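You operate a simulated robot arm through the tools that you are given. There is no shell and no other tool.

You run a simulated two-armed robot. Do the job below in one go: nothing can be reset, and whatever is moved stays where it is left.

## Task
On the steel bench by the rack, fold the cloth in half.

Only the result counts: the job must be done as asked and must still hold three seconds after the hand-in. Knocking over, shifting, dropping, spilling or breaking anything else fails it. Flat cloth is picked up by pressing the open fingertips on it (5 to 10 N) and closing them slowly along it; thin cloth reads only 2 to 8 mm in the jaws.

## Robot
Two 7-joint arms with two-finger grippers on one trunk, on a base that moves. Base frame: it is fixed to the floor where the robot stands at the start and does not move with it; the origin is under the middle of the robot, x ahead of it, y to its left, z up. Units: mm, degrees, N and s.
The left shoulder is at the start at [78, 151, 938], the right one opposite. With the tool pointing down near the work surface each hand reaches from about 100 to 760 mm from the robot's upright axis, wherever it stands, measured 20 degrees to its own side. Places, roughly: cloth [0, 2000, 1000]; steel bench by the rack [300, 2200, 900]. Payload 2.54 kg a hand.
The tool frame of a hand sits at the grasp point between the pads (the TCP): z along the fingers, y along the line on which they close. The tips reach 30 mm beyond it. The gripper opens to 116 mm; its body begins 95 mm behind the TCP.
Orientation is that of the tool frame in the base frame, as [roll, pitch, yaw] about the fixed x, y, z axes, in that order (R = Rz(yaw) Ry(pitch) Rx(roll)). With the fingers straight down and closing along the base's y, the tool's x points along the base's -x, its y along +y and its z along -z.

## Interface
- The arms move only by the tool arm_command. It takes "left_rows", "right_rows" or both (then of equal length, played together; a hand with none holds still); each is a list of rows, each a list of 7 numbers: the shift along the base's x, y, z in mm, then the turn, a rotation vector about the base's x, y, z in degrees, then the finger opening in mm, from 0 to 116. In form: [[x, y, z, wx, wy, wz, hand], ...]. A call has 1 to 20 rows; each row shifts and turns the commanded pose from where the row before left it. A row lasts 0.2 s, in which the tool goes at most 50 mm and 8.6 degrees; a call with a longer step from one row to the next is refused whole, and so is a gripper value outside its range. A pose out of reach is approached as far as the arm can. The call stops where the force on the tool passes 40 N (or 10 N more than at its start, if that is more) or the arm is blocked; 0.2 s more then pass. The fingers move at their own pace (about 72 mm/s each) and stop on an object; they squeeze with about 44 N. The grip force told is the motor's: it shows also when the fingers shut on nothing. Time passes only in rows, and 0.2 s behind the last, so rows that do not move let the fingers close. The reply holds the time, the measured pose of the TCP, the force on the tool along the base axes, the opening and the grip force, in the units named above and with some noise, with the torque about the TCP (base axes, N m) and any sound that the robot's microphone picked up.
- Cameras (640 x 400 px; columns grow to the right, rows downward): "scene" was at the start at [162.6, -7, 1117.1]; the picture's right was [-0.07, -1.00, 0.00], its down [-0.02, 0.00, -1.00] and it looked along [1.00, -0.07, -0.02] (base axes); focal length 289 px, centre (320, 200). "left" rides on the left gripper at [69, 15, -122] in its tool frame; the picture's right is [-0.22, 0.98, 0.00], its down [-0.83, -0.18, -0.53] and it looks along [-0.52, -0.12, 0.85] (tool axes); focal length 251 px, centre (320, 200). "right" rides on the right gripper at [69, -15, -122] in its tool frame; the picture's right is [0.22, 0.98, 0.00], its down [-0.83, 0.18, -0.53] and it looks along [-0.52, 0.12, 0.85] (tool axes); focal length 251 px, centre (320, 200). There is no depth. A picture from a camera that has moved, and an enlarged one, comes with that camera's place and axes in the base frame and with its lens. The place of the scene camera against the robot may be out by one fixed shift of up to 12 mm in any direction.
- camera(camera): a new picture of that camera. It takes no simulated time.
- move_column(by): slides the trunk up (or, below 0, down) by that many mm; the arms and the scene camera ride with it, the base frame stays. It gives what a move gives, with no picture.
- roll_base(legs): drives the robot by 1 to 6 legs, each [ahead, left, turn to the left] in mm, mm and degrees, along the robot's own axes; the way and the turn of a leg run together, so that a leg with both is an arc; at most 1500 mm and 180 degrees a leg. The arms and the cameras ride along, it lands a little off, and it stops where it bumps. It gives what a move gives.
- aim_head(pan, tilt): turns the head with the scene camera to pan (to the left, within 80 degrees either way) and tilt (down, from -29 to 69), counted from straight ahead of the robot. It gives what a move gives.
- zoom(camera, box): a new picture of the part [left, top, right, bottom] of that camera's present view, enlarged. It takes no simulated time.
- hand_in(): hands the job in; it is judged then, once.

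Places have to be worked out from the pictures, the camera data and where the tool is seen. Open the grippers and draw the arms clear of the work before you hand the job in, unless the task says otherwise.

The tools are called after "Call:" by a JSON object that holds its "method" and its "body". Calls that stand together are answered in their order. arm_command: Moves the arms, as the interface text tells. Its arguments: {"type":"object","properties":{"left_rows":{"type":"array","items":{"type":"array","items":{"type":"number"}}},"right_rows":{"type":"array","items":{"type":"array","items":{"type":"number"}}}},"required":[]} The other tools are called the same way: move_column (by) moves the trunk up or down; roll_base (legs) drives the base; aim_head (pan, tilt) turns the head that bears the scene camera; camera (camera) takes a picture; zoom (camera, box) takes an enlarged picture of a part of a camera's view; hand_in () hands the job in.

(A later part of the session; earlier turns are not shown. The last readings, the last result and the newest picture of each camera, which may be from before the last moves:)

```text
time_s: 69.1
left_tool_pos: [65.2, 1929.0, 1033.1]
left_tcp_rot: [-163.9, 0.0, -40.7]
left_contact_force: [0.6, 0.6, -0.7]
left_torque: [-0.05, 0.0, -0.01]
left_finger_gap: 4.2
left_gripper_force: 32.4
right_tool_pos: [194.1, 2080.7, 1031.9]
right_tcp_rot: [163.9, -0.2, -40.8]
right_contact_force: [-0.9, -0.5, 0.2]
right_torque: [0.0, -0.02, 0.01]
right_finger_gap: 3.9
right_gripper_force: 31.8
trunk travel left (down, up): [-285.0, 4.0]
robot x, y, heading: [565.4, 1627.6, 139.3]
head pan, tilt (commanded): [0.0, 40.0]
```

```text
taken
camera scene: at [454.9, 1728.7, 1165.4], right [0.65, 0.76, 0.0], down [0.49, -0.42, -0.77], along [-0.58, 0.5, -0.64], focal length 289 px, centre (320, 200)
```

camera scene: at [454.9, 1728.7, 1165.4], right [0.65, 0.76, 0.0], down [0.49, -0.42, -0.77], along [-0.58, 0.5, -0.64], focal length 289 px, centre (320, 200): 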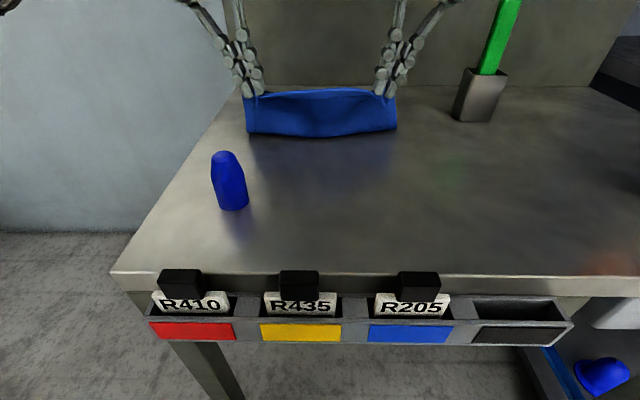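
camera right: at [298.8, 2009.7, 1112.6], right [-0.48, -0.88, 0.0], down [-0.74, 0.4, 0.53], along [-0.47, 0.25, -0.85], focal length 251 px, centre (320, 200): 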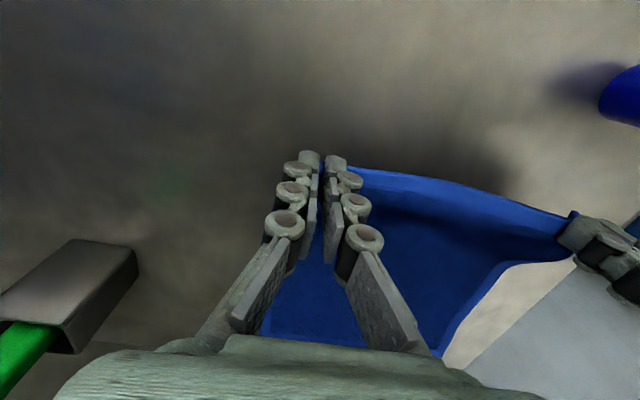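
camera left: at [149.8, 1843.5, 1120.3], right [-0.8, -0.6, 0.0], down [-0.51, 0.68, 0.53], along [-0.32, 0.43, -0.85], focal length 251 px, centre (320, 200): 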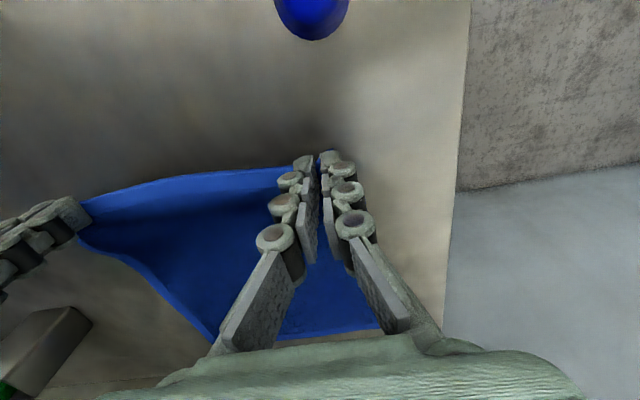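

The cloth is folding over nicely and both grips are firm (about 4 mm). I continue to the top of the arc.

Call:
{"method": "arm_command", "body": {"right_rows": [[-16.6, 13.5, 7, 0, 0, 0, 0], [-17.7, 14.3, 4.3, 0, 0, 0, 0], [-18.2, 14.8, 1.4, 0, 0, 0, 0]], "left_rows": [[-17.2, 12.9, 7, 0, 0, 0, 0], [-18.3, 13.7, 4.3, 0, 0, 0, 0], [-18.8, 14.2, 1.4, 0, 0, 0, 0]]}}

Call:
{"method": "camera", "body": {"camera": "scene"}}

Call:
{"method": "camera", "body": {"camera": "right"}}

Call:
{"method": "camera", "body": {"camera": "left"}}

```text
time_s: 69.9
left_tool_pos: [12.8, 1970.4, 1045.3]
left_tcp_rot: [-164.0, 0.1, -40.8]
left_contact_force: [0.8, 1.1, 0.1]
left_torque: [0.04, -0.03, -0.03]
left_finger_gap: 3.8
left_gripper_force: 34.6
right_tool_pos: [185.2, 2087.1, 1037.1]
right_tcp_rot: [163.9, 0.0, -40.8]
right_contact_force: [-1.3, -1.0, -0.4]
right_torque: [0.01, -0.01, 0.0]
right_finger_gap: 3.8
right_gripper_force: 34.9
right hand out of reach, approached as far as the arm can: row 1, 2, 3
trunk travel left (down, up): [-285.0, 4.0]
robot x, y, heading: [563.0, 1629.8, 139.3]
head pan, tilt (commanded): [0.0, 40.0]
```

```text
taken
camera scene: at [455.1, 1728.4, 1165.5], right [0.65, 0.76, 0.0], down [0.49, -0.42, -0.77], along [-0.58, 0.5, -0.64], focal length 289 px, centre (320, 200)
```

scene: 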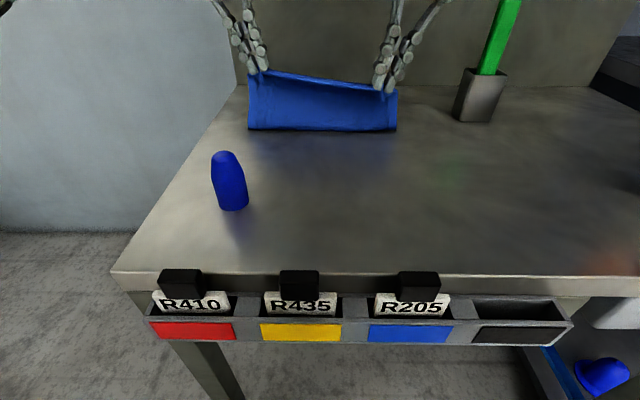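

```text
taken
camera right: at [269.5, 2077.1, 1148.8], right [-0.45, -0.85, 0.27], down [-0.64, 0.52, 0.56], along [-0.62, 0.08, -0.78], focal length 251 px, centre (320, 200)
```

right: 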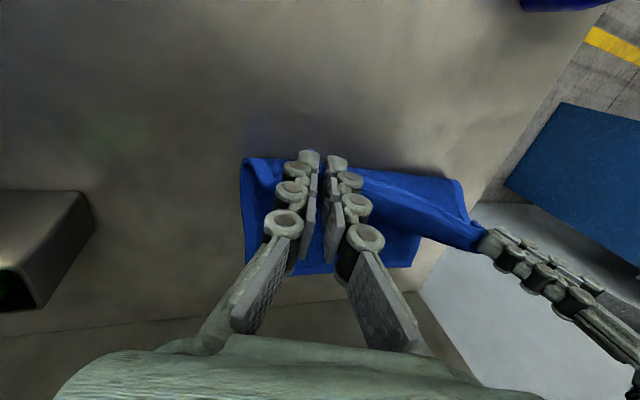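

```text
taken
camera left: at [33.0, 1889.1, 1158.6], right [-0.78, -0.57, -0.27], down [-0.61, 0.56, 0.56], along [-0.17, 0.6, -0.78], focal length 251 px, centre (320, 200)
```

left: 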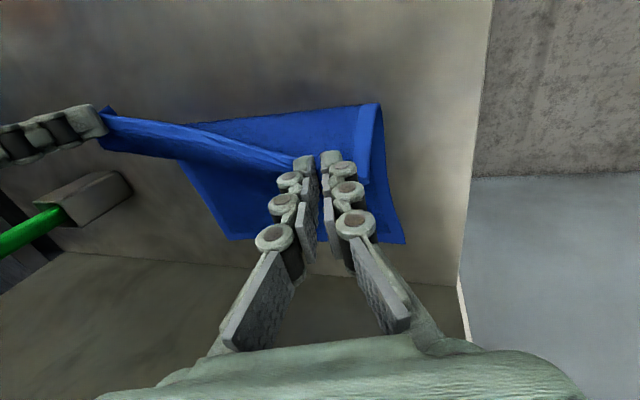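

The right arm stopped short again (a joint limit, since the left goes further in the mirrored pose). I test whether a small yaw of the right hand frees it.

Call:
{"method": "arm_command", "body": {"right_rows": [[0, 0, 0, 0, 0, 8, 0], [-8, 6.5, 0, 0, 0, 0, 0]]}}

```text
time_s: 70.5
left_tool_pos: [13.5, 1970.8, 1046.4]
left_tcp_rot: [-163.9, 0.1, -40.7]
left_contact_force: [2.2, 1.1, 1.3]
left_torque: [0.03, -0.07, -0.04]
left_finger_gap: 2.7
left_gripper_force: 31.7
right_tool_pos: [189.2, 2086.6, 1035.6]
right_tcp_rot: [163.9, 0.1, -32.8]
right_contact_force: [-2.2, -0.9, 0.3]
right_torque: [-0.06, 0.06, -0.05]
right_finger_gap: 3.4
right_gripper_force: 33.8
right hand out of reach, approached as far as the arm can: row 1, 2
trunk travel left (down, up): [-285.0, 4.0]
robot x, y, heading: [565.5, 1625.9, 139.3]
head pan, tilt (commanded): [0.0, 40.0]
```

Positive yaw makes it worse, so I try the other way: 16° of negative yaw and a forward step.

Call:
{"method": "arm_command", "body": {"right_rows": [[0, 0, 0, 0, 0, -8, 0], [0, 0, 0, 0, 0, -8, 0], [-8, 6.5, 0, 0, 0, 0, 0], [-8, 6.5, 0, 0, 0, 0, 0]]}}

```text
time_s: 71.5
left_tool_pos: [12.3, 1971.0, 1046.9]
left_tcp_rot: [-163.9, 0.0, -40.7]
left_contact_force: [2.1, 2.6, -1.1]
left_torque: [0.03, -0.05, -0.04]
left_finger_gap: 3.6
left_gripper_force: 32.5
right_tool_pos: [176.5, 2102.6, 1037.7]
right_tcp_rot: [163.8, -0.1, -48.9]
right_contact_force: [-1.9, -0.6, 0.1]
right_torque: [-0.02, 0.07, 0.08]
right_finger_gap: 2.9
right_gripper_force: 31.5
right hand out of reach, approached as far as the arm can: row 4
trunk travel left (down, up): [-285.0, 4.0]
robot x, y, heading: [566.8, 1629.2, 139.0]
head pan, tilt (commanded): [0.0, 40.0]
```

Negative yaw helps somewhat; the limit looks like a wrist bend, so a forward tilt should free it more (it is needed for far reach anyway). I tilt the right hand forward 15° and step on.

Call:
{"method": "arm_command", "body": {"right_rows": [[0, 0, 0, 4.9, 5.7, 0, 0], [0, 0, 0, 4.9, 5.7, 0, 0], [-10, 7.5, 0, 0, 0, 0, 0], [-10, 7.5, 0, 0, 0, 0, 0]]}}

```text
time_s: 72.5
left_tool_pos: [11.7, 1970.1, 1045.5]
left_tcp_rot: [-164.0, 0.1, -40.7]
left_contact_force: [1.0, -0.3, -0.1]
left_torque: [0.06, -0.04, -0.03]
left_finger_gap: 3.3
left_gripper_force: 33.0
right_tool_pos: [155.7, 2116.7, 1036.6]
right_tcp_rot: [161.9, 14.8, -49.1]
right_contact_force: [-0.3, -0.4, 0.1]
right_torque: [-0.01, -0.02, 0.03]
right_finger_gap: 3.3
right_gripper_force: 31.5
trunk travel left (down, up): [-285.0, 4.0]
robot x, y, heading: [567.7, 1627.3, 139.5]
head pan, tilt (commanded): [0.0, 40.0]
```

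Forward tilt freed the right arm. I bring the right hand level with the left and carry on past the top of the arc, tilting both forward gradually.

Call:
{"method": "arm_command", "body": {"right_rows": [[-7, 3.3, 4, 2.6, 3.0, 0, 0], [-7, 3.3, 4, 2.6, 3.0, 0, 0], [-18.5, 14.5, -1.4, 1.3, 1.5, 0, 0], [-18, 14, -4.3, 1.3, 1.5, 0, 0]], "left_rows": [[0, 0, 0, 2.6, 3.0, 0, 0], [0, 0, 0, 2.6, 3.0, 0, 0], [-18.5, 14.5, -1.4, 2.6, 3.0, 0, 0], [-18, 14, -4.3, 2.6, 3.0, 0, 0]]}}

Call:
{"method": "camera", "body": {"camera": "scene"}}

Call:
{"method": "camera", "body": {"camera": "right"}}

Call:
{"method": "camera", "body": {"camera": "left"}}

```text
time_s: 73.5
left_tool_pos: [-25.0, 1996.7, 1041.2]
left_tcp_rot: [-163.8, 16.0, -40.7]
left_contact_force: [-0.6, 0.2, 1.3]
left_torque: [0.08, -0.03, 0.04]
left_finger_gap: 3.6
left_gripper_force: 33.0
right_tool_pos: [104.3, 2152.3, 1039.3]
right_tcp_rot: [160.0, 26.6, -49.8]
right_contact_force: [0.4, -0.9, -0.4]
right_torque: [-0.01, 0.03, -0.01]
right_finger_gap: 3.4
right_gripper_force: 31.9
trunk travel left (down, up): [-285.0, 4.0]
robot x, y, heading: [567.2, 1629.5, 139.1]
head pan, tilt (commanded): [0.0, 40.0]
```

```text
taken
camera scene: at [454.8, 1728.7, 1165.5], right [0.65, 0.76, 0.0], down [0.49, -0.42, -0.77], along [-0.58, 0.5, -0.64], focal length 289 px, centre (320, 200)
```

scene: 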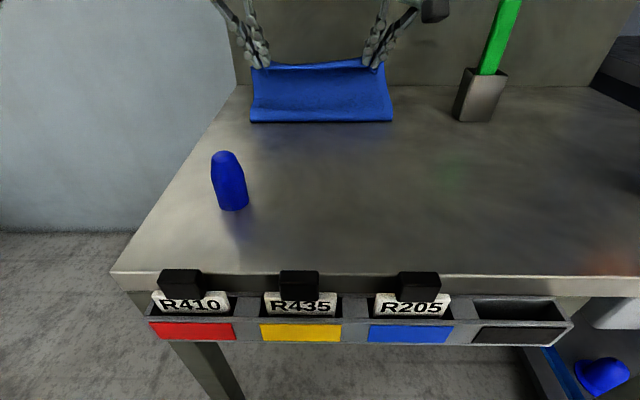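

```text
taken
camera right: at [219.7, 2103.1, 1105.3], right [-0.48, -0.85, 0.2], down [-0.3, 0.38, 0.87], along [-0.82, 0.36, -0.44], focal length 251 px, centre (320, 200)
```

right: 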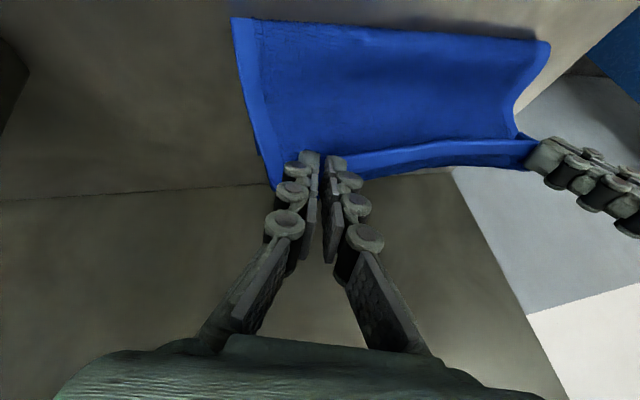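

```text
taken
camera left: at [17.2, 1898.1, 1128.9], right [-0.82, -0.53, -0.2], down [-0.47, 0.44, 0.77], along [-0.32, 0.73, -0.61], focal length 251 px, centre (320, 200)
```

left: 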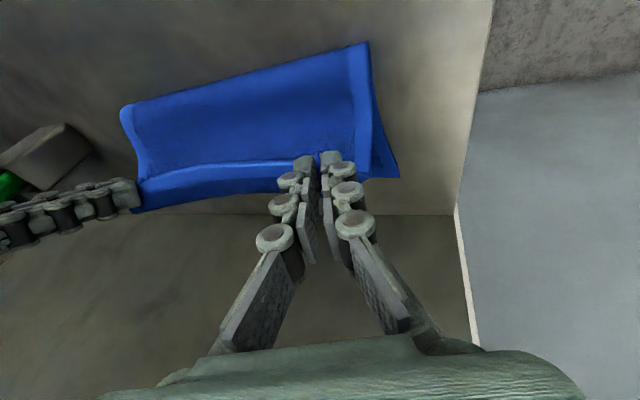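

The fold is coming down well; about 88 mm forward and 80 mm down remain. I continue with three more steps.

Call:
{"method": "arm_command", "body": {"right_rows": [[-17.4, 12.4, -7, 0.7, 0.8, 0, 0], [-15.7, 11.1, -9.5, 0.7, 0.8, 0, 0], [-13.7, 9.5, -11.7, 0, 0, 0, 0]], "left_rows": [[-16.6, 13.5, -7, 2.6, 3.0, 0, 0], [-14.9, 12.2, -9.5, 1.3, 1.5, 0, 0], [-12.9, 10.6, -11.7, 1.3, 1.5, 0, 0]]}}

Call:
{"method": "camera", "body": {"camera": "scene"}}

Call:
{"method": "camera", "body": {"camera": "right"}}

Call:
{"method": "camera", "body": {"camera": "left"}}

```text
time_s: 74.3
left_tool_pos: [-68.7, 2035.6, 1011.8]
left_tcp_rot: [-163.7, 24.0, -40.7]
left_contact_force: [2.6, 2.8, -0.5]
left_torque: [0.09, -0.08, -0.01]
left_finger_gap: 3.3
left_gripper_force: 32.2
right_tool_pos: [81.0, 2185.0, 1008.1]
right_tcp_rot: [159.5, 28.7, -49.9]
right_contact_force: [-3.2, -3.0, 0.0]
right_torque: [-0.07, 0.03, 0.07]
right_finger_gap: 3.6
right_gripper_force: 33.1
right hand out of reach, approached as far as the arm can: row 2, 3
trunk travel left (down, up): [-285.0, 4.0]
robot x, y, heading: [567.9, 1628.3, 139.4]
head pan, tilt (commanded): [0.0, 40.0]
```

```text
taken
camera scene: at [454.8, 1728.6, 1165.5], right [0.65, 0.76, 0.0], down [0.49, -0.42, -0.77], along [-0.58, 0.5, -0.64], focal length 289 px, centre (320, 200)
```

scene: 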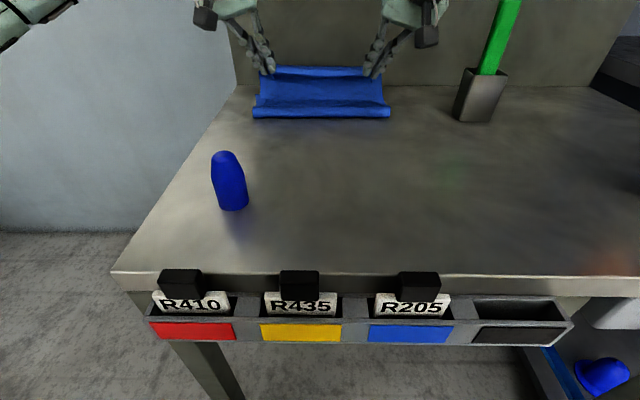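

```text
taken
camera right: at [196.8, 2134.4, 1069.5], right [-0.47, -0.86, 0.2], down [-0.28, 0.36, 0.89], along [-0.84, 0.36, -0.41], focal length 251 px, centre (320, 200)
```

right: 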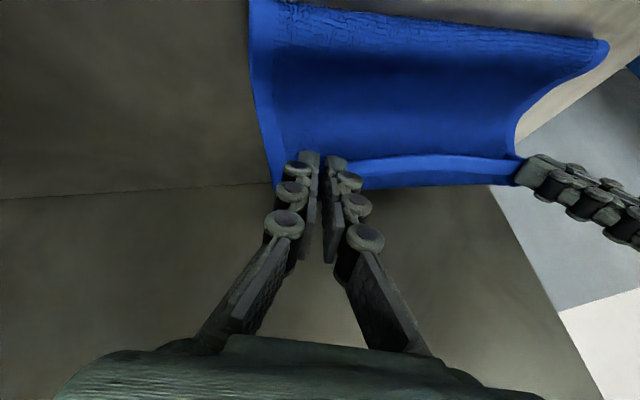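

```text
taken
camera left: at [-18.2, 1927.6, 1086.2], right [-0.84, -0.51, -0.16], down [-0.38, 0.36, 0.85], along [-0.38, 0.78, -0.5], focal length 251 px, centre (320, 200)
```

left: 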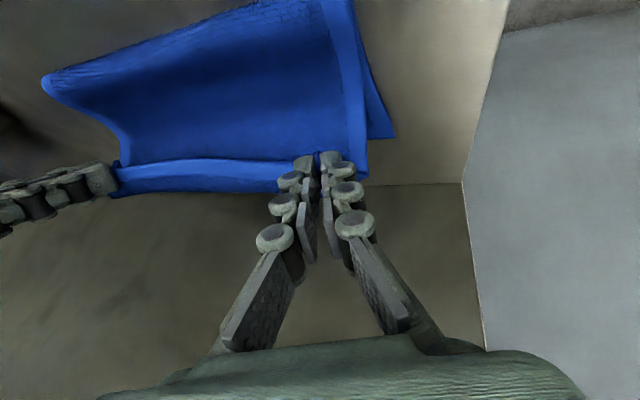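

The right lags about 20 mm at its limit (fwd 731). I tilt the right hand further forward by 12° and bring it on while the left waits.

Call:
{"method": "arm_command", "body": {"right_rows": [[0, 0, 0, 5.2, 6.1, 0, 0], [-8, 3, -3, 2.6, 3.0, 0, 0], [-10, 3, -3, 0, 0, 0, 0], [-6, 1, -3, 0, 0, 0, 0]]}}

```text
time_s: 75.3
left_tool_pos: [-69.2, 2034.3, 1012.1]
left_tcp_rot: [-163.8, 23.9, -40.6]
left_contact_force: [0.2, 0.5, -0.4]
left_torque: [0.02, -0.05, 0.06]
left_finger_gap: 3.3
left_gripper_force: 32.5
right_tool_pos: [57.9, 2192.3, 1000.5]
right_tcp_rot: [157.0, 40.6, -51.4]
right_contact_force: [-1.4, -0.2, -0.4]
right_torque: [-0.02, -0.01, -0.03]
right_finger_gap: 3.5
right_gripper_force: 32.4
trunk travel left (down, up): [-285.0, 4.0]
robot x, y, heading: [569.9, 1630.6, 139.3]
head pan, tilt (commanded): [0.0, 40.0]
```

The right hand is level again. I bring both down and forward over the back edge to TCP z≈965 and check the alignment before release.

Call:
{"method": "arm_command", "body": {"right_rows": [[-10, 5, -10, 0, 0, 0, 0], [-7.5, 4, -11, 0, 0, 0, 0], [-4, 2, -10, 0, 0, 0, 0], [-1.5, 1, -5, 0, 0, 0, 0]], "left_rows": [[-10, 8.3, -14, 0, 0, 0, 0], [-7.5, 6, -14, 0, 0, 0, 0], [-4, 3.5, -13, 0, 0, 0, 0], [-1.5, 1.2, -6, 0, 0, 0, 0]]}}

Call:
{"method": "camera", "body": {"camera": "scene"}}

Call:
{"method": "camera", "body": {"camera": "right"}}

Call:
{"method": "camera", "body": {"camera": "left"}}

```text
time_s: 76.3
left_tool_pos: [-91.9, 2053.9, 965.6]
left_tcp_rot: [-163.8, 24.0, -40.7]
left_contact_force: [1.0, 1.6, 1.2]
left_torque: [0.05, -0.07, 0.02]
left_finger_gap: 3.3
left_gripper_force: 32.2
right_tool_pos: [52.4, 2204.7, 964.4]
right_tcp_rot: [157.0, 40.4, -51.4]
right_contact_force: [-2.0, -2.5, -0.5]
right_torque: [-0.06, -0.01, -0.01]
right_finger_gap: 3.4
right_gripper_force: 32.7
right hand out of reach, approached as far as the arm can: row 1, 2, 3
trunk travel left (down, up): [-285.0, 4.0]
robot x, y, heading: [567.9, 1633.2, 139.7]
head pan, tilt (commanded): [0.0, 40.0]
```

```text
taken
camera scene: at [455.2, 1728.2, 1165.6], right [0.65, 0.76, 0.0], down [0.49, -0.42, -0.77], along [-0.58, 0.5, -0.64], focal length 289 px, centre (320, 200)
```

scene: 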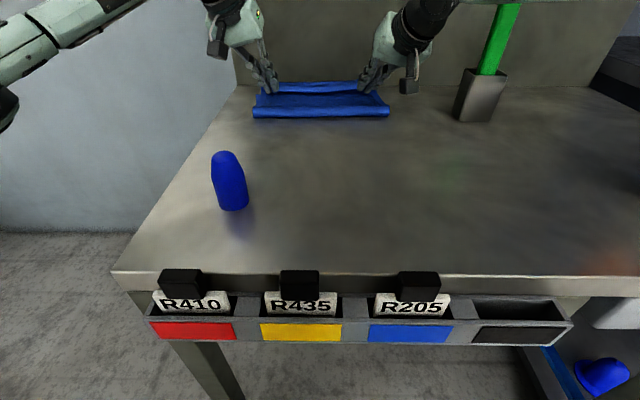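

```text
taken
camera right: at [176.5, 2147.0, 999.9], right [-0.44, -0.88, 0.15], down [-0.13, 0.23, 0.96], along [-0.89, 0.41, -0.22], focal length 251 px, centre (320, 200)
```

right: 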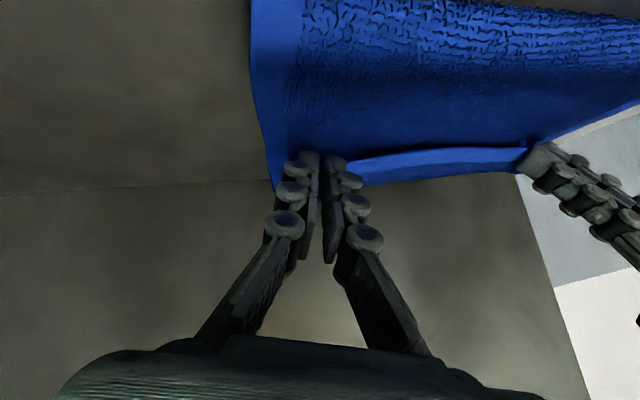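

```text
taken
camera left: at [-41.3, 1945.6, 1040.1], right [-0.84, -0.51, -0.16], down [-0.38, 0.36, 0.85], along [-0.38, 0.78, -0.5], focal length 251 px, centre (320, 200)
```

left: 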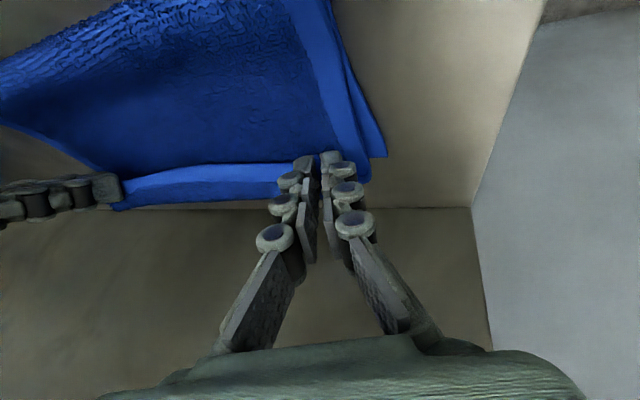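

Left is on target; the right is about 18 mm short to the inside/forward. I zoom in to judge the alignment with the lower layer.

Call:
{"method": "zoom", "body": {"camera": "scene", "box": [220, 50, 420, 175]}}

Call:
{"method": "zoom", "body": {"camera": "right", "box": [220, 80, 460, 230]}}

Call:
{"method": "zoom", "body": {"camera": "left", "box": [200, 80, 440, 230]}}

```text
3.20 times, centred on (320, 112) of scene
camera zoom: at [455.2, 1728.2, 1165.6], right [0.65, 0.76, 0.0], down [0.49, -0.42, -0.77], along [-0.58, 0.5, -0.64], focal length 925 px, centre (320, 480)
```

zoom: 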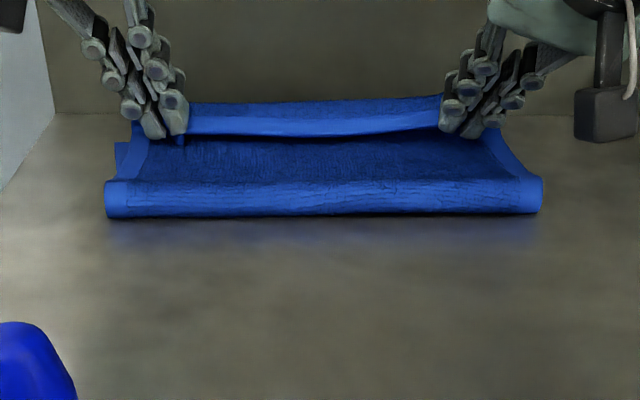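

```text
2.67 times, centred on (340, 155) of right
camera zoom: at [176.5, 2147.0, 999.9], right [-0.44, -0.88, 0.15], down [-0.13, 0.23, 0.96], along [-0.89, 0.41, -0.22], focal length 670 px, centre (267, 320)
```

zoom: 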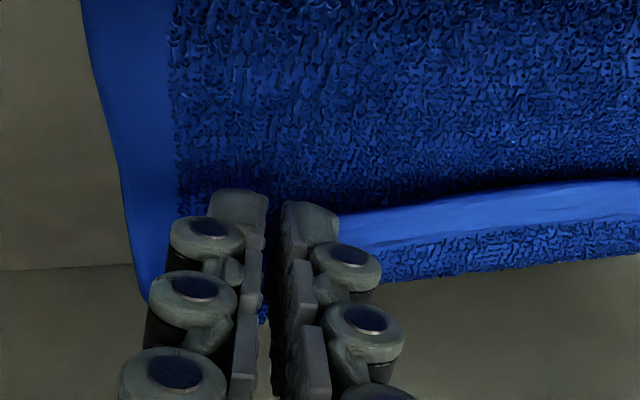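

```text
2.67 times, centred on (320, 155) of left
camera zoom: at [-41.3, 1945.6, 1040.1], right [-0.84, -0.51, -0.16], down [-0.38, 0.36, 0.85], along [-0.38, 0.78, -0.5], focal length 670 px, centre (320, 320)
```

zoom: 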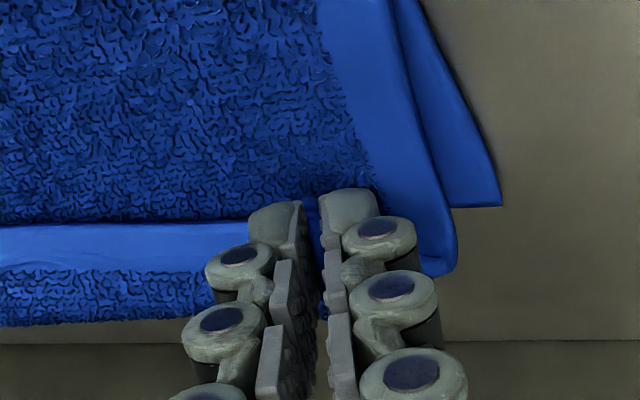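

The lower layer hasn't moved (BL corner still at about (-134,2045)), and the held edge lies over the back edge. I try to bring the right hand the last 15 mm with a bit more forward tilt.

Call:
{"method": "arm_command", "body": {"right_rows": [[0, 0, 2, 5.2, 6.1, 0, 0], [-6, 0.5, 0, 0, 0, 0, 0], [-6, 0.5, 0, 0, 0, 0, 0], [-5, 0, 0, 0, 0, 0, 0]]}}

Call:
{"method": "zoom", "body": {"camera": "scene", "box": [220, 50, 420, 175]}}

```text
time_s: 77.3
left_tool_pos: [-92.3, 2052.1, 965.4]
left_tcp_rot: [-163.8, 23.9, -40.6]
left_contact_force: [-0.4, 0.0, -0.1]
left_torque: [0.04, -0.09, 0.0]
left_finger_gap: 3.4
left_gripper_force: 32.7
right_tool_pos: [39.8, 2206.3, 966.6]
right_tcp_rot: [154.6, 48.4, -53.0]
right_contact_force: [-0.6, 0.3, -0.6]
right_torque: [-0.02, -0.02, -0.03]
right_finger_gap: 3.3
right_gripper_force: 32.7
right hand out of reach, approached as far as the arm can: row 4
trunk travel left (down, up): [-285.0, 4.0]
robot x, y, heading: [566.4, 1632.2, 139.7]
head pan, tilt (commanded): [0.0, 40.0]
```

```text
3.20 times, centred on (320, 112) of scene
camera zoom: at [455.2, 1728.1, 1165.6], right [0.65, 0.76, 0.0], down [0.49, -0.42, -0.77], along [-0.58, 0.5, -0.64], focal length 925 px, centre (320, 480)
```

zoom: 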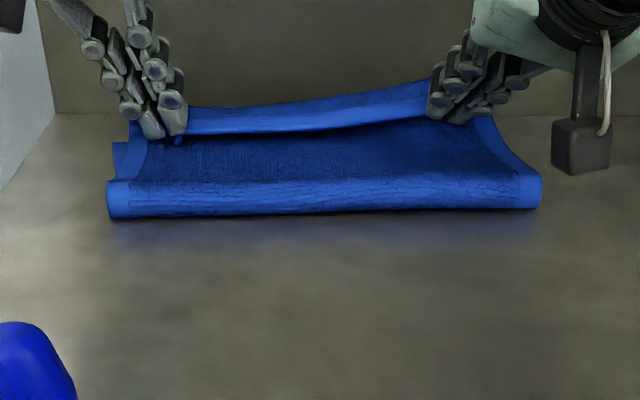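

Right is now close to its target. I lower both about 6 mm so the held edge nearly rests on the lower layer, then open slowly.

Call:
{"method": "arm_command", "body": {"right_rows": [[0, 0, -3, 0, 0, 0, 0], [0, 0, -3, 0, 0, 0, 0], [0, 0, -2, 0, 0, 0, 0], [0, 0, 0, 0, 0, 0, 0]], "left_rows": [[0, 0, -2, 0, 0, 0, 0], [0, 0, -2, 0, 0, 0, 0], [0, 0, -1, 0, 0, 0, 0], [0, 0, 0, 0, 0, 0, 0]]}}

```text
time_s: 78.3
left_tool_pos: [-90.8, 2051.8, 960.1]
left_tcp_rot: [-163.9, 23.9, -40.5]
left_contact_force: [-0.1, 0.4, 0.5]
left_torque: [0.0, -0.05, 0.04]
left_finger_gap: 3.1
left_gripper_force: 32.3
right_tool_pos: [41.8, 2205.6, 960.0]
right_tcp_rot: [154.5, 48.3, -53.0]
right_contact_force: [0.1, 0.2, 0.7]
right_torque: [0.02, -0.01, -0.06]
right_finger_gap: 3.4
right_gripper_force: 31.9
trunk travel left (down, up): [-285.0, 4.0]
robot x, y, heading: [562.3, 1636.0, 139.6]
head pan, tilt (commanded): [0.0, 40.0]
```

No contact yet; I lower a few mm more.

Call:
{"method": "arm_command", "body": {"right_rows": [[0, 0, -2, 0, 0, 0, 0], [0, 0, -2, 0, 0, 0, 0], [0, 0, -1, 0, 0, 0, 0]], "left_rows": [[0, 0, -1.5, 0, 0, 0, 0], [0, 0, -1, 0, 0, 0, 0], [0, 0, -1, 0, 0, 0, 0]]}}

Call:
{"method": "zoom", "body": {"camera": "scene", "box": [220, 50, 420, 175]}}

Call:
{"method": "zoom", "body": {"camera": "left", "box": [200, 80, 440, 230]}}

Call:
{"method": "zoom", "body": {"camera": "right", "box": [220, 80, 460, 230]}}

```text
time_s: 79.1
left_tool_pos: [-92.1, 2052.7, 957.5]
left_tcp_rot: [-163.8, 24.0, -40.6]
left_contact_force: [0.1, 1.6, 1.7]
left_torque: [0.05, -0.04, 0.04]
left_finger_gap: 3.3
left_gripper_force: 32.1
right_tool_pos: [40.8, 2205.5, 955.4]
right_tcp_rot: [154.8, 48.4, -53.0]
right_contact_force: [0.2, 0.0, 0.2]
right_torque: [-0.05, 0.01, -0.08]
right_finger_gap: 3.5
right_gripper_force: 32.1
trunk travel left (down, up): [-285.0, 4.0]
robot x, y, heading: [566.5, 1628.9, 139.5]
head pan, tilt (commanded): [0.0, 40.0]
```

```text
3.20 times, centred on (320, 112) of scene
camera zoom: at [455.4, 1728.1, 1165.7], right [0.65, 0.76, 0.0], down [0.49, -0.42, -0.77], along [-0.58, 0.5, -0.64], focal length 925 px, centre (320, 480)
```

zoom: 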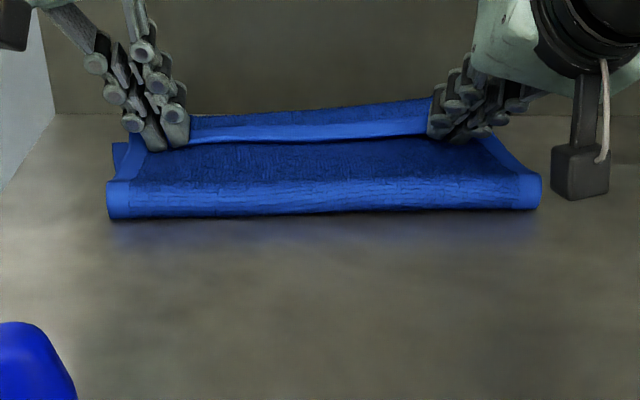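

```text
2.67 times, centred on (320, 155) of left
camera zoom: at [-40.9, 1945.5, 1032.0], right [-0.84, -0.51, -0.16], down [-0.38, 0.36, 0.85], along [-0.38, 0.78, -0.5], focal length 670 px, centre (320, 320)
```

zoom: 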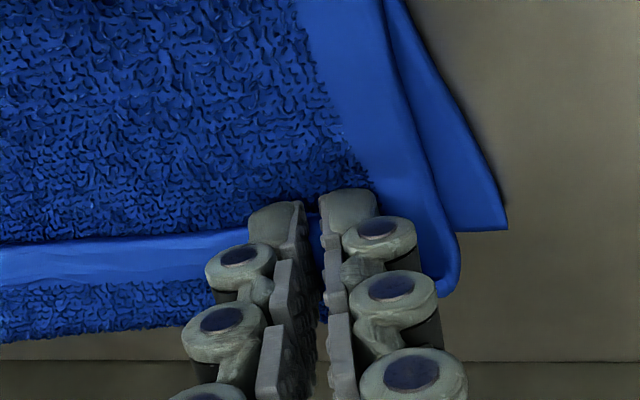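

```text
2.67 times, centred on (340, 155) of right
camera zoom: at [168.7, 2145.7, 971.2], right [-0.43, -0.89, 0.12], down [-0.03, 0.14, 0.99], along [-0.9, 0.42, -0.09], focal length 670 px, centre (267, 320)
```

zoom: 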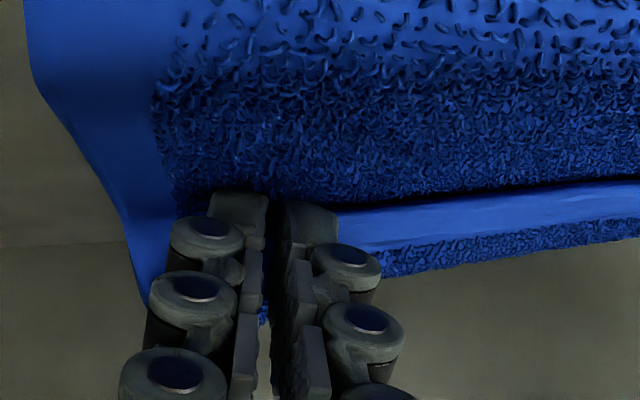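

The held edge now rests practically on the lower layer. I open both grippers slowly to 20 mm and look at how the cuff settles.

Call:
{"method": "arm_command", "body": {"right_rows": [[0, 0, 0, 0, 0, 0, 5], [0, 0, 0, 0, 0, 0, 8], [0, 0, 0, 0, 0, 0, 12], [0, 0, 0, 0, 0, 0, 16], [0, 0, 0, 0, 0, 0, 20], [0, 0, 0, 0, 0, 0, 20]], "left_rows": [[0, 0, 0, 0, 0, 0, 5], [0, 0, 0, 0, 0, 0, 8], [0, 0, 0, 0, 0, 0, 12], [0, 0, 0, 0, 0, 0, 16], [0, 0, 0, 0, 0, 0, 20], [0, 0, 0, 0, 0, 0, 20]]}}

Call:
{"method": "zoom", "body": {"camera": "scene", "box": [220, 50, 420, 175]}}

Call:
{"method": "zoom", "body": {"camera": "left", "box": [200, 80, 440, 230]}}

Call:
{"method": "zoom", "body": {"camera": "right", "box": [220, 80, 460, 230]}}

```text
time_s: 80.5
left_tool_pos: [-91.6, 2052.9, 956.6]
left_tcp_rot: [-163.8, 23.9, -40.6]
left_contact_force: [0.2, -0.1, 3.0]
left_torque: [0.05, 0.03, -0.01]
left_finger_gap: 20.3
left_gripper_force: 0.1
right_tool_pos: [41.1, 2204.0, 956.0]
right_tcp_rot: [154.7, 48.3, -53.0]
right_contact_force: [0.2, -1.0, 1.1]
right_torque: [0.03, 0.04, -0.02]
right_finger_gap: 20.1
right_gripper_force: 0.1
trunk travel left (down, up): [-285.0, 4.0]
robot x, y, heading: [566.7, 1634.1, 139.1]
head pan, tilt (commanded): [0.0, 40.0]
```

```text
3.20 times, centred on (320, 112) of scene
camera zoom: at [455.5, 1727.9, 1165.7], right [0.65, 0.76, 0.0], down [0.49, -0.42, -0.77], along [-0.58, 0.5, -0.64], focal length 925 px, centre (320, 480)
```

zoom: 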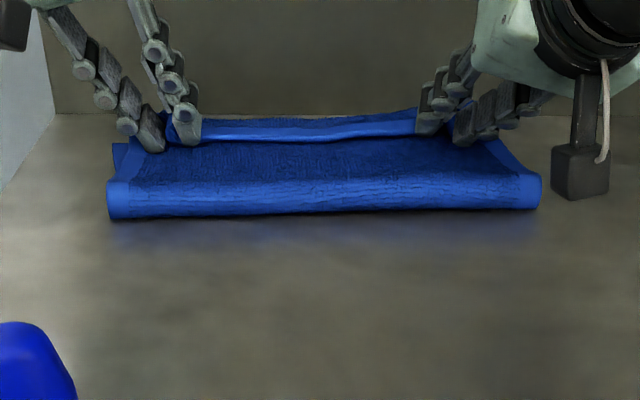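

```text
2.67 times, centred on (320, 155) of left
camera zoom: at [-40.9, 1945.3, 1031.9], right [-0.84, -0.51, -0.16], down [-0.38, 0.36, 0.85], along [-0.38, 0.78, -0.5], focal length 670 px, centre (320, 320)
```

zoom: 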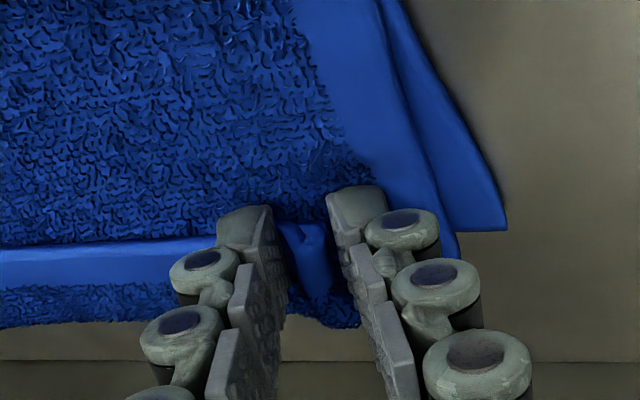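

```text
2.67 times, centred on (340, 155) of right
camera zoom: at [168.9, 2145.6, 971.3], right [-0.43, -0.89, 0.12], down [-0.03, 0.14, 0.99], along [-0.9, 0.42, -0.09], focal length 670 px, centre (267, 320)
```

zoom: 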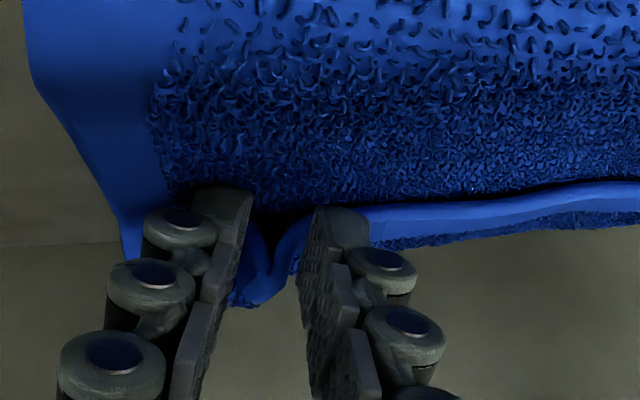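

Both ends are free. I lift the hands slowly off the cloth.

Call:
{"method": "arm_command", "body": {"right_rows": [[0, 0, 3, 0, 0, 0, 24], [0, 0, 5, 0, 0, 0, 24], [2, -2, 10, 0, 0, 0, 24], [5, -4, 15, 0, 0, 0, 24], [10, -8, 20, 0, 0, 0, 24], [15, -12, 20, 0, 0, 0, 24]], "left_rows": [[0, 0, 3, 0, 0, 0, 24], [0, 0, 5, 0, 0, 0, 24], [2, -2, 10, 0, 0, 0, 24], [5, -4, 15, 0, 0, 0, 24], [10, -8, 20, 0, 0, 0, 24], [15, -12, 20, 0, 0, 0, 24]]}}

Call:
{"method": "camera", "body": {"camera": "scene"}}

Call:
{"method": "zoom", "body": {"camera": "scene", "box": [220, 50, 420, 175]}}

Call:
{"method": "camera", "body": {"camera": "left"}}

Call:
{"method": "camera", "body": {"camera": "right"}}

```text
time_s: 81.9
left_tool_pos: [-59.3, 2026.5, 1032.3]
left_tcp_rot: [-163.8, 23.9, -40.5]
left_contact_force: [-0.2, 0.0, 0.4]
left_torque: [0.03, 0.03, 0.0]
left_finger_gap: 24.4
left_gripper_force: 0.2
right_tool_pos: [73.8, 2177.5, 1027.2]
right_tcp_rot: [154.7, 48.4, -53.0]
right_contact_force: [0.6, -0.2, 0.5]
right_torque: [0.03, -0.01, -0.02]
right_finger_gap: 24.1
right_gripper_force: 0.0
trunk travel left (down, up): [-285.0, 4.0]
robot x, y, heading: [568.6, 1626.5, 139.5]
head pan, tilt (commanded): [0.0, 40.0]
```

```text
taken
camera scene: at [455.9, 1727.4, 1165.8], right [0.65, 0.76, 0.0], down [0.49, -0.42, -0.77], along [-0.58, 0.5, -0.64], focal length 289 px, centre (320, 200)
```

scene: 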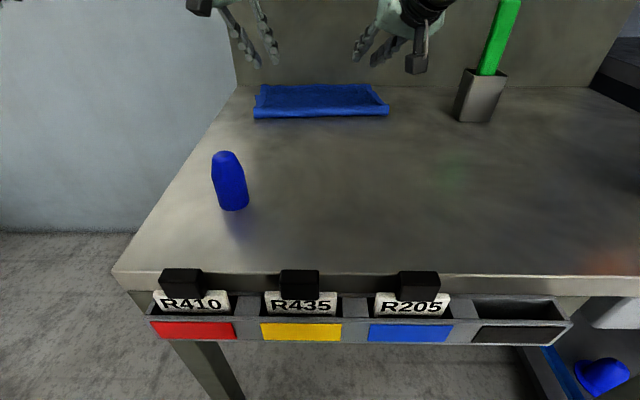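

```text
3.20 times, centred on (320, 112) of scene
camera zoom: at [455.9, 1727.4, 1165.8], right [0.65, 0.76, 0.0], down [0.49, -0.42, -0.77], along [-0.58, 0.5, -0.64], focal length 925 px, centre (320, 480)
```

zoom: 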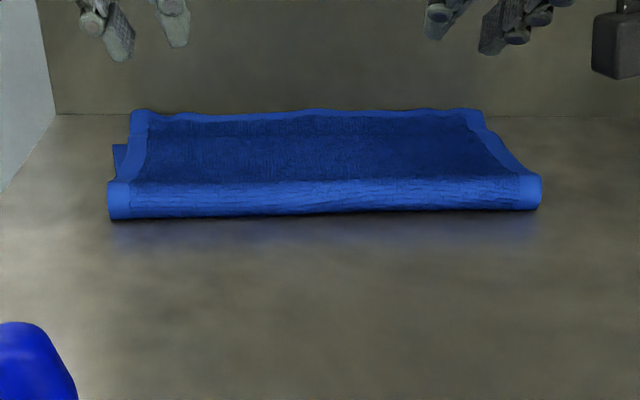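

```text
taken
camera left: at [-8.8, 1918.9, 1106.0], right [-0.84, -0.51, -0.16], down [-0.38, 0.36, 0.85], along [-0.38, 0.78, -0.5], focal length 251 px, centre (320, 200)
```

left: 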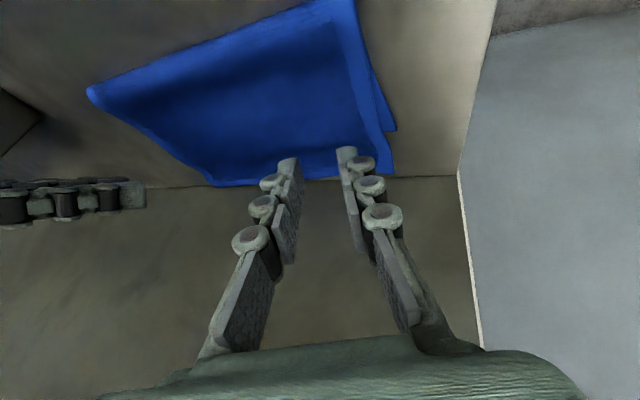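

```text
taken
camera right: at [199.4, 2118.0, 1044.3], right [-0.43, -0.89, 0.12], down [-0.03, 0.14, 0.99], along [-0.9, 0.42, -0.09], focal length 251 px, centre (320, 200)
```

right: 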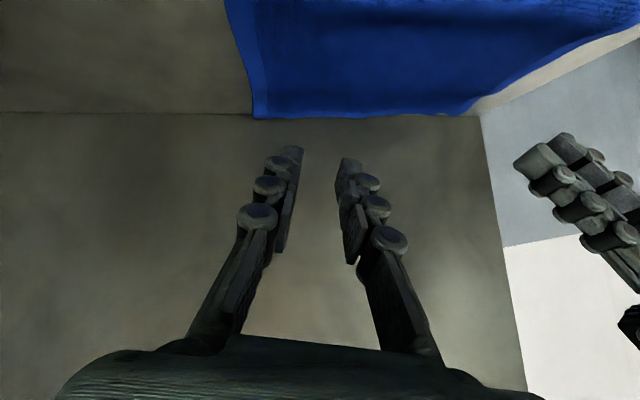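

The held edge flipped open by itself on release, so the cloth now lies folded with its hem at the back, seemingly overshooting the lower layer by some 20–30 mm. I withdraw the hands up and back, levelling their tilt, to get a clean view.

Call:
{"method": "arm_command", "body": {"right_rows": [[22, -19, 15, -4.9, -5.7, 0, 24], [22, -19, 10, -4.9, -5.7, 0, 24], [22, -19, 5, -4.9, -5.7, 0, 24], [22, -19, 0, -4.9, -5.7, 0, 24], [20, -17, 0, -4.0, -4.6, 0, 24]], "left_rows": [[22, -19, 15, -4, -4.6, 0, 24], [22, -19, 15, -4, -4.6, 0, 24], [22, -19, 10, -4, -4.6, 0, 24], [22, -19, 10, -3.9, -4.5, 0, 24], [20, -17, 10, 0, 0, 0, 24]]}}

Call:
{"method": "camera", "body": {"camera": "left"}}

Call:
{"method": "camera", "body": {"camera": "right"}}

Call:
{"method": "camera", "body": {"camera": "scene"}}

```text
time_s: 83.1
left_tool_pos: [48.6, 1933.2, 1089.4]
left_tcp_rot: [-164.0, -0.3, -40.7]
left_contact_force: [0.3, -1.7, 0.5]
left_torque: [-0.01, 0.0, -0.01]
left_finger_gap: 24.0
left_gripper_force: 0.0
right_tool_pos: [180.8, 2085.0, 1056.8]
right_tcp_rot: [162.1, 12.6, -49.0]
right_contact_force: [0.4, -0.6, -0.3]
right_torque: [0.02, -0.01, 0.0]
right_finger_gap: 23.9
right_gripper_force: 0.0
trunk travel left (down, up): [-285.0, 4.0]
robot x, y, heading: [568.1, 1627.9, 139.4]
head pan, tilt (commanded): [0.0, 40.0]
```

```text
taken
camera left: at [68.7, 1853.3, 1202.9], right [-0.77, -0.57, -0.27], down [-0.61, 0.56, 0.56], along [-0.17, 0.6, -0.78], focal length 251 px, centre (320, 200)
```

left: 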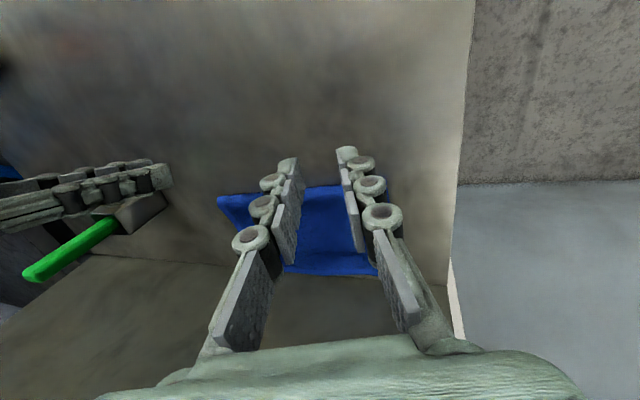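

```text
taken
camera right: at [279.4, 2048.8, 1149.7], right [-0.52, -0.82, 0.25], down [-0.45, 0.51, 0.73], along [-0.72, 0.27, -0.64], focal length 251 px, centre (320, 200)
```

right: 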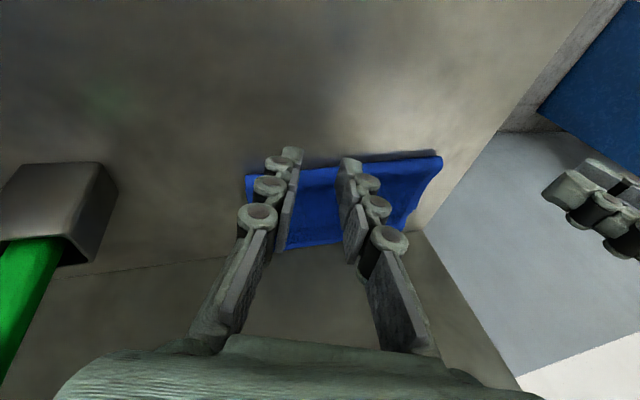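

```text
taken
camera scene: at [455.6, 1727.6, 1165.7], right [0.65, 0.76, 0.0], down [0.49, -0.42, -0.77], along [-0.58, 0.5, -0.64], focal length 289 px, centre (320, 200)
```

scene: 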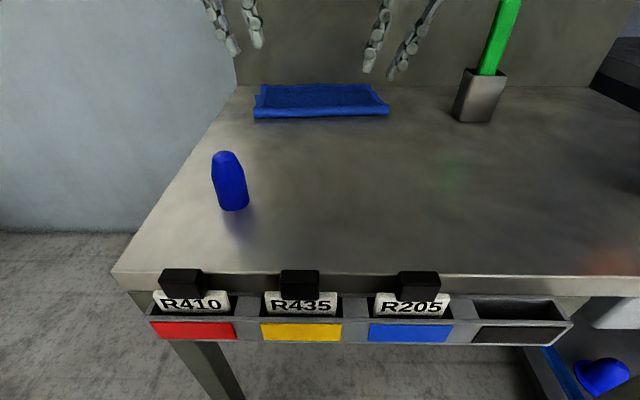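

The fingers hide the cloth in the wrist views, so I open them wide and zoom.

Call:
{"method": "arm_command", "body": {"right_rows": [[0, 0, 0, 0, 0, 0, 60], [0, 0, 0, 0, 0, 0, 110], [0, 0, 0, 0, 0, 0, 110], [0, 0, 0, 0, 0, 0, 110]], "left_rows": [[0, 0, 0, 0, 0, 0, 60], [0, 0, 0, 0, 0, 0, 110], [0, 0, 0, 0, 0, 0, 110], [0, 0, 0, 0, 0, 0, 110]]}}

Call:
{"method": "zoom", "body": {"camera": "left", "box": [190, 150, 430, 300]}}

Call:
{"method": "zoom", "body": {"camera": "right", "box": [220, 120, 460, 270]}}

Call:
{"method": "zoom", "body": {"camera": "scene", "box": [220, 50, 420, 175]}}

```text
time_s: 84.1
left_tool_pos: [47.5, 1936.8, 1090.1]
left_tcp_rot: [-163.9, -0.4, -40.8]
left_contact_force: [-0.3, -0.4, -0.2]
left_torque: [0.03, 0.0, 0.01]
left_finger_gap: 110.0
left_gripper_force: 0.0
right_tool_pos: [179.8, 2086.2, 1055.1]
right_tcp_rot: [162.1, 12.6, -49.0]
right_contact_force: [-0.1, 0.0, 0.4]
right_torque: [-0.03, 0.02, -0.01]
right_finger_gap: 110.1
right_gripper_force: 0.0
trunk travel left (down, up): [-285.0, 4.0]
robot x, y, heading: [569.5, 1633.5, 139.5]
head pan, tilt (commanded): [0.0, 40.0]
```

```text
2.67 times, centred on (310, 225) of left
camera zoom: at [67.9, 1854.1, 1202.3], right [-0.77, -0.57, -0.27], down [-0.61, 0.56, 0.56], along [-0.17, 0.6, -0.78], focal length 670 px, centre (347, 133)
```

zoom: 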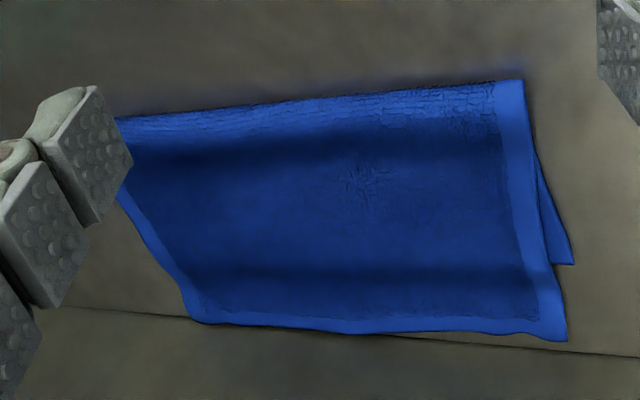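

```text
2.67 times, centred on (340, 195) of right
camera zoom: at [278.9, 2049.8, 1148.8], right [-0.52, -0.82, 0.25], down [-0.45, 0.51, 0.73], along [-0.72, 0.27, -0.64], focal length 670 px, centre (267, 213)
```

zoom: 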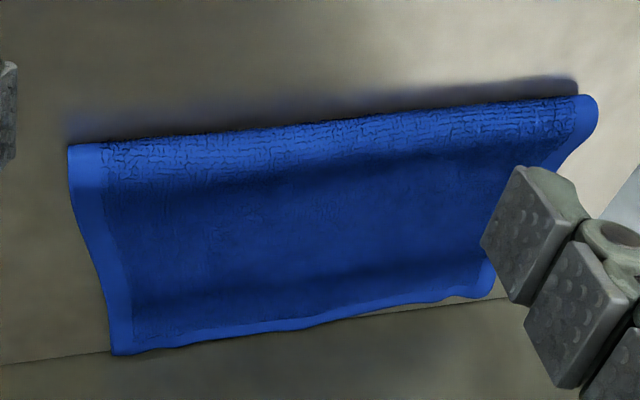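

```text
3.20 times, centred on (320, 112) of scene
camera zoom: at [455.2, 1728.2, 1165.6], right [0.65, 0.76, 0.0], down [0.49, -0.42, -0.77], along [-0.58, 0.5, -0.64], focal length 925 px, centre (320, 480)
```

zoom: 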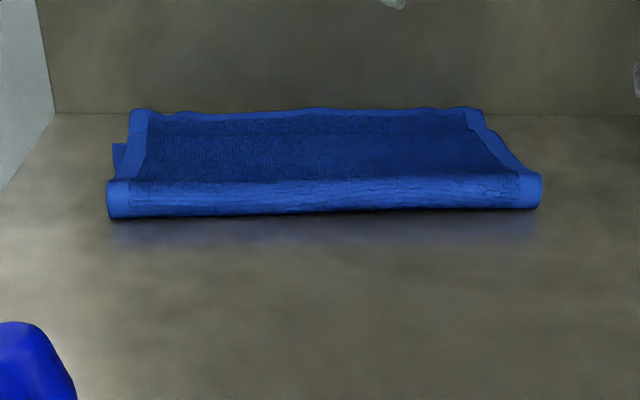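

The fold is good but the upper edge lies roughly 40 mm beyond the lower one, so the fold line should come about 20 mm toward me. I'll pinch the upper layer just behind the fold bulge with both hands and draw it back; first I bring the hands over it with the fingers level sideways and tilted forward.

Call:
{"method": "arm_command", "body": {"right_rows": [[0, 0, 0, 6.39, 5.55, 0, 80], [0, 0, 0, 6.39, 5.55, 0, 50], [0, 0, 0, 6.39, 5.55, 0, 28], [-12.1, 12.7, -11, 3.82, -4.39, -1.3, 28], [-12.1, 12.7, -11, 3.82, -4.39, -1.3, 28], [-12.1, 12.7, -11, 3.82, -4.39, -1.3, 28], [-12.1, 12.7, -11, 0, 0, 0, 28], [-12.1, 12.7, -11, 0, 0, 0, 28]], "left_rows": [[-7.55, 7.8, -11.25, -6.1, 5.25, 0, 80], [-7.55, 7.8, -11.25, -6.1, 5.25, 0, 50], [-7.55, 7.8, -11.25, 4.79, 5.55, 0, 28], [-7.55, 7.8, -11.25, 4.79, 5.55, 0, 28], [-7.55, 7.8, -11.25, 4.79, 5.55, 0, 28], [-7.55, 7.8, -11.25, 0, 0, 0, 28], [-7.55, 7.8, -11.25, 0, 0, 0, 28], [-7.55, 7.8, -11.25, 0, 0, 0, 28]]}}

Call:
{"method": "camera", "body": {"camera": "left"}}

Call:
{"method": "camera", "body": {"camera": "right"}}

Call:
{"method": "zoom", "body": {"camera": "scene", "box": [220, 50, 420, 175]}}

```text
time_s: 85.9
left_tool_pos: [-11.8, 1997.6, 999.4]
left_tcp_rot: [-179.9, 21.6, -40.6]
left_contact_force: [0.5, 0.7, -0.2]
left_torque: [-0.03, -0.05, -0.04]
left_finger_gap: 27.9
left_gripper_force: 0.1
right_tool_pos: [130.7, 2152.8, 1001.9]
right_tcp_rot: [-176.1, 36.6, -39.6]
right_contact_force: [0.2, -0.4, -1.4]
right_torque: [-0.01, 0.0, 0.04]
right_finger_gap: 27.8
right_gripper_force: 0.1
right hand out of reach, approached as far as the arm can: row 7
trunk travel left (down, up): [-285.0, 4.0]
robot x, y, heading: [567.6, 1628.8, 139.1]
head pan, tilt (commanded): [0.0, 40.0]
```

```text
taken
camera left: at [60.1, 1915.4, 1086.5], right [-0.79, -0.61, 0.08], down [-0.32, 0.51, 0.8], along [-0.53, 0.6, -0.59], focal length 251 px, centre (320, 200)
```

left: 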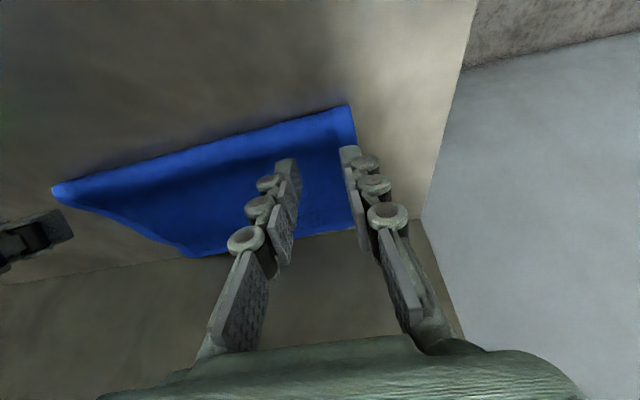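

```text
taken
camera right: at [234.6, 2074.2, 1058.0], right [-0.52, -0.84, -0.18], down [-0.41, 0.06, 0.91], along [-0.75, 0.55, -0.37], focal length 251 px, centre (320, 200)
```

right: 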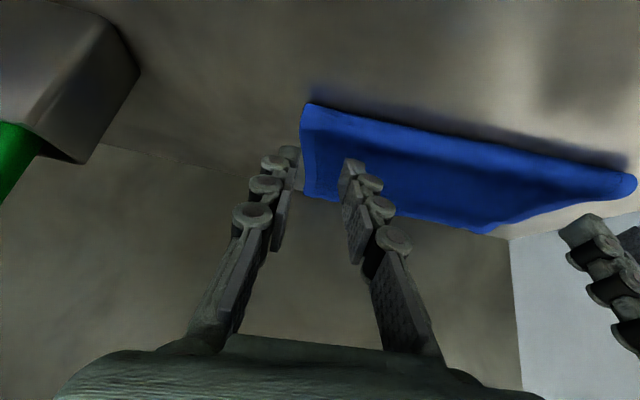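

```text
3.20 times, centred on (320, 112) of scene
camera zoom: at [454.6, 1728.9, 1165.4], right [0.65, 0.76, 0.0], down [0.49, -0.42, -0.77], along [-0.58, 0.5, -0.64], focal length 925 px, centre (320, 480)
```

zoom: 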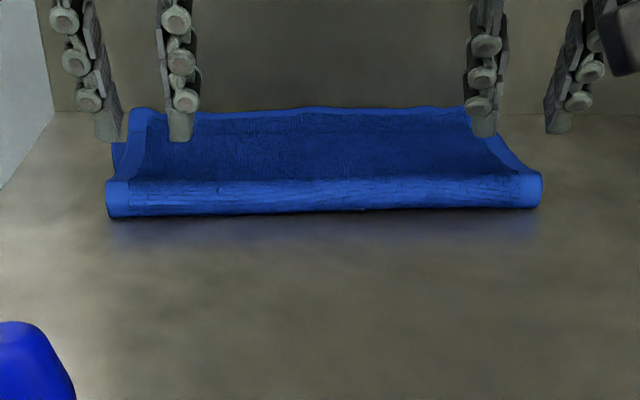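

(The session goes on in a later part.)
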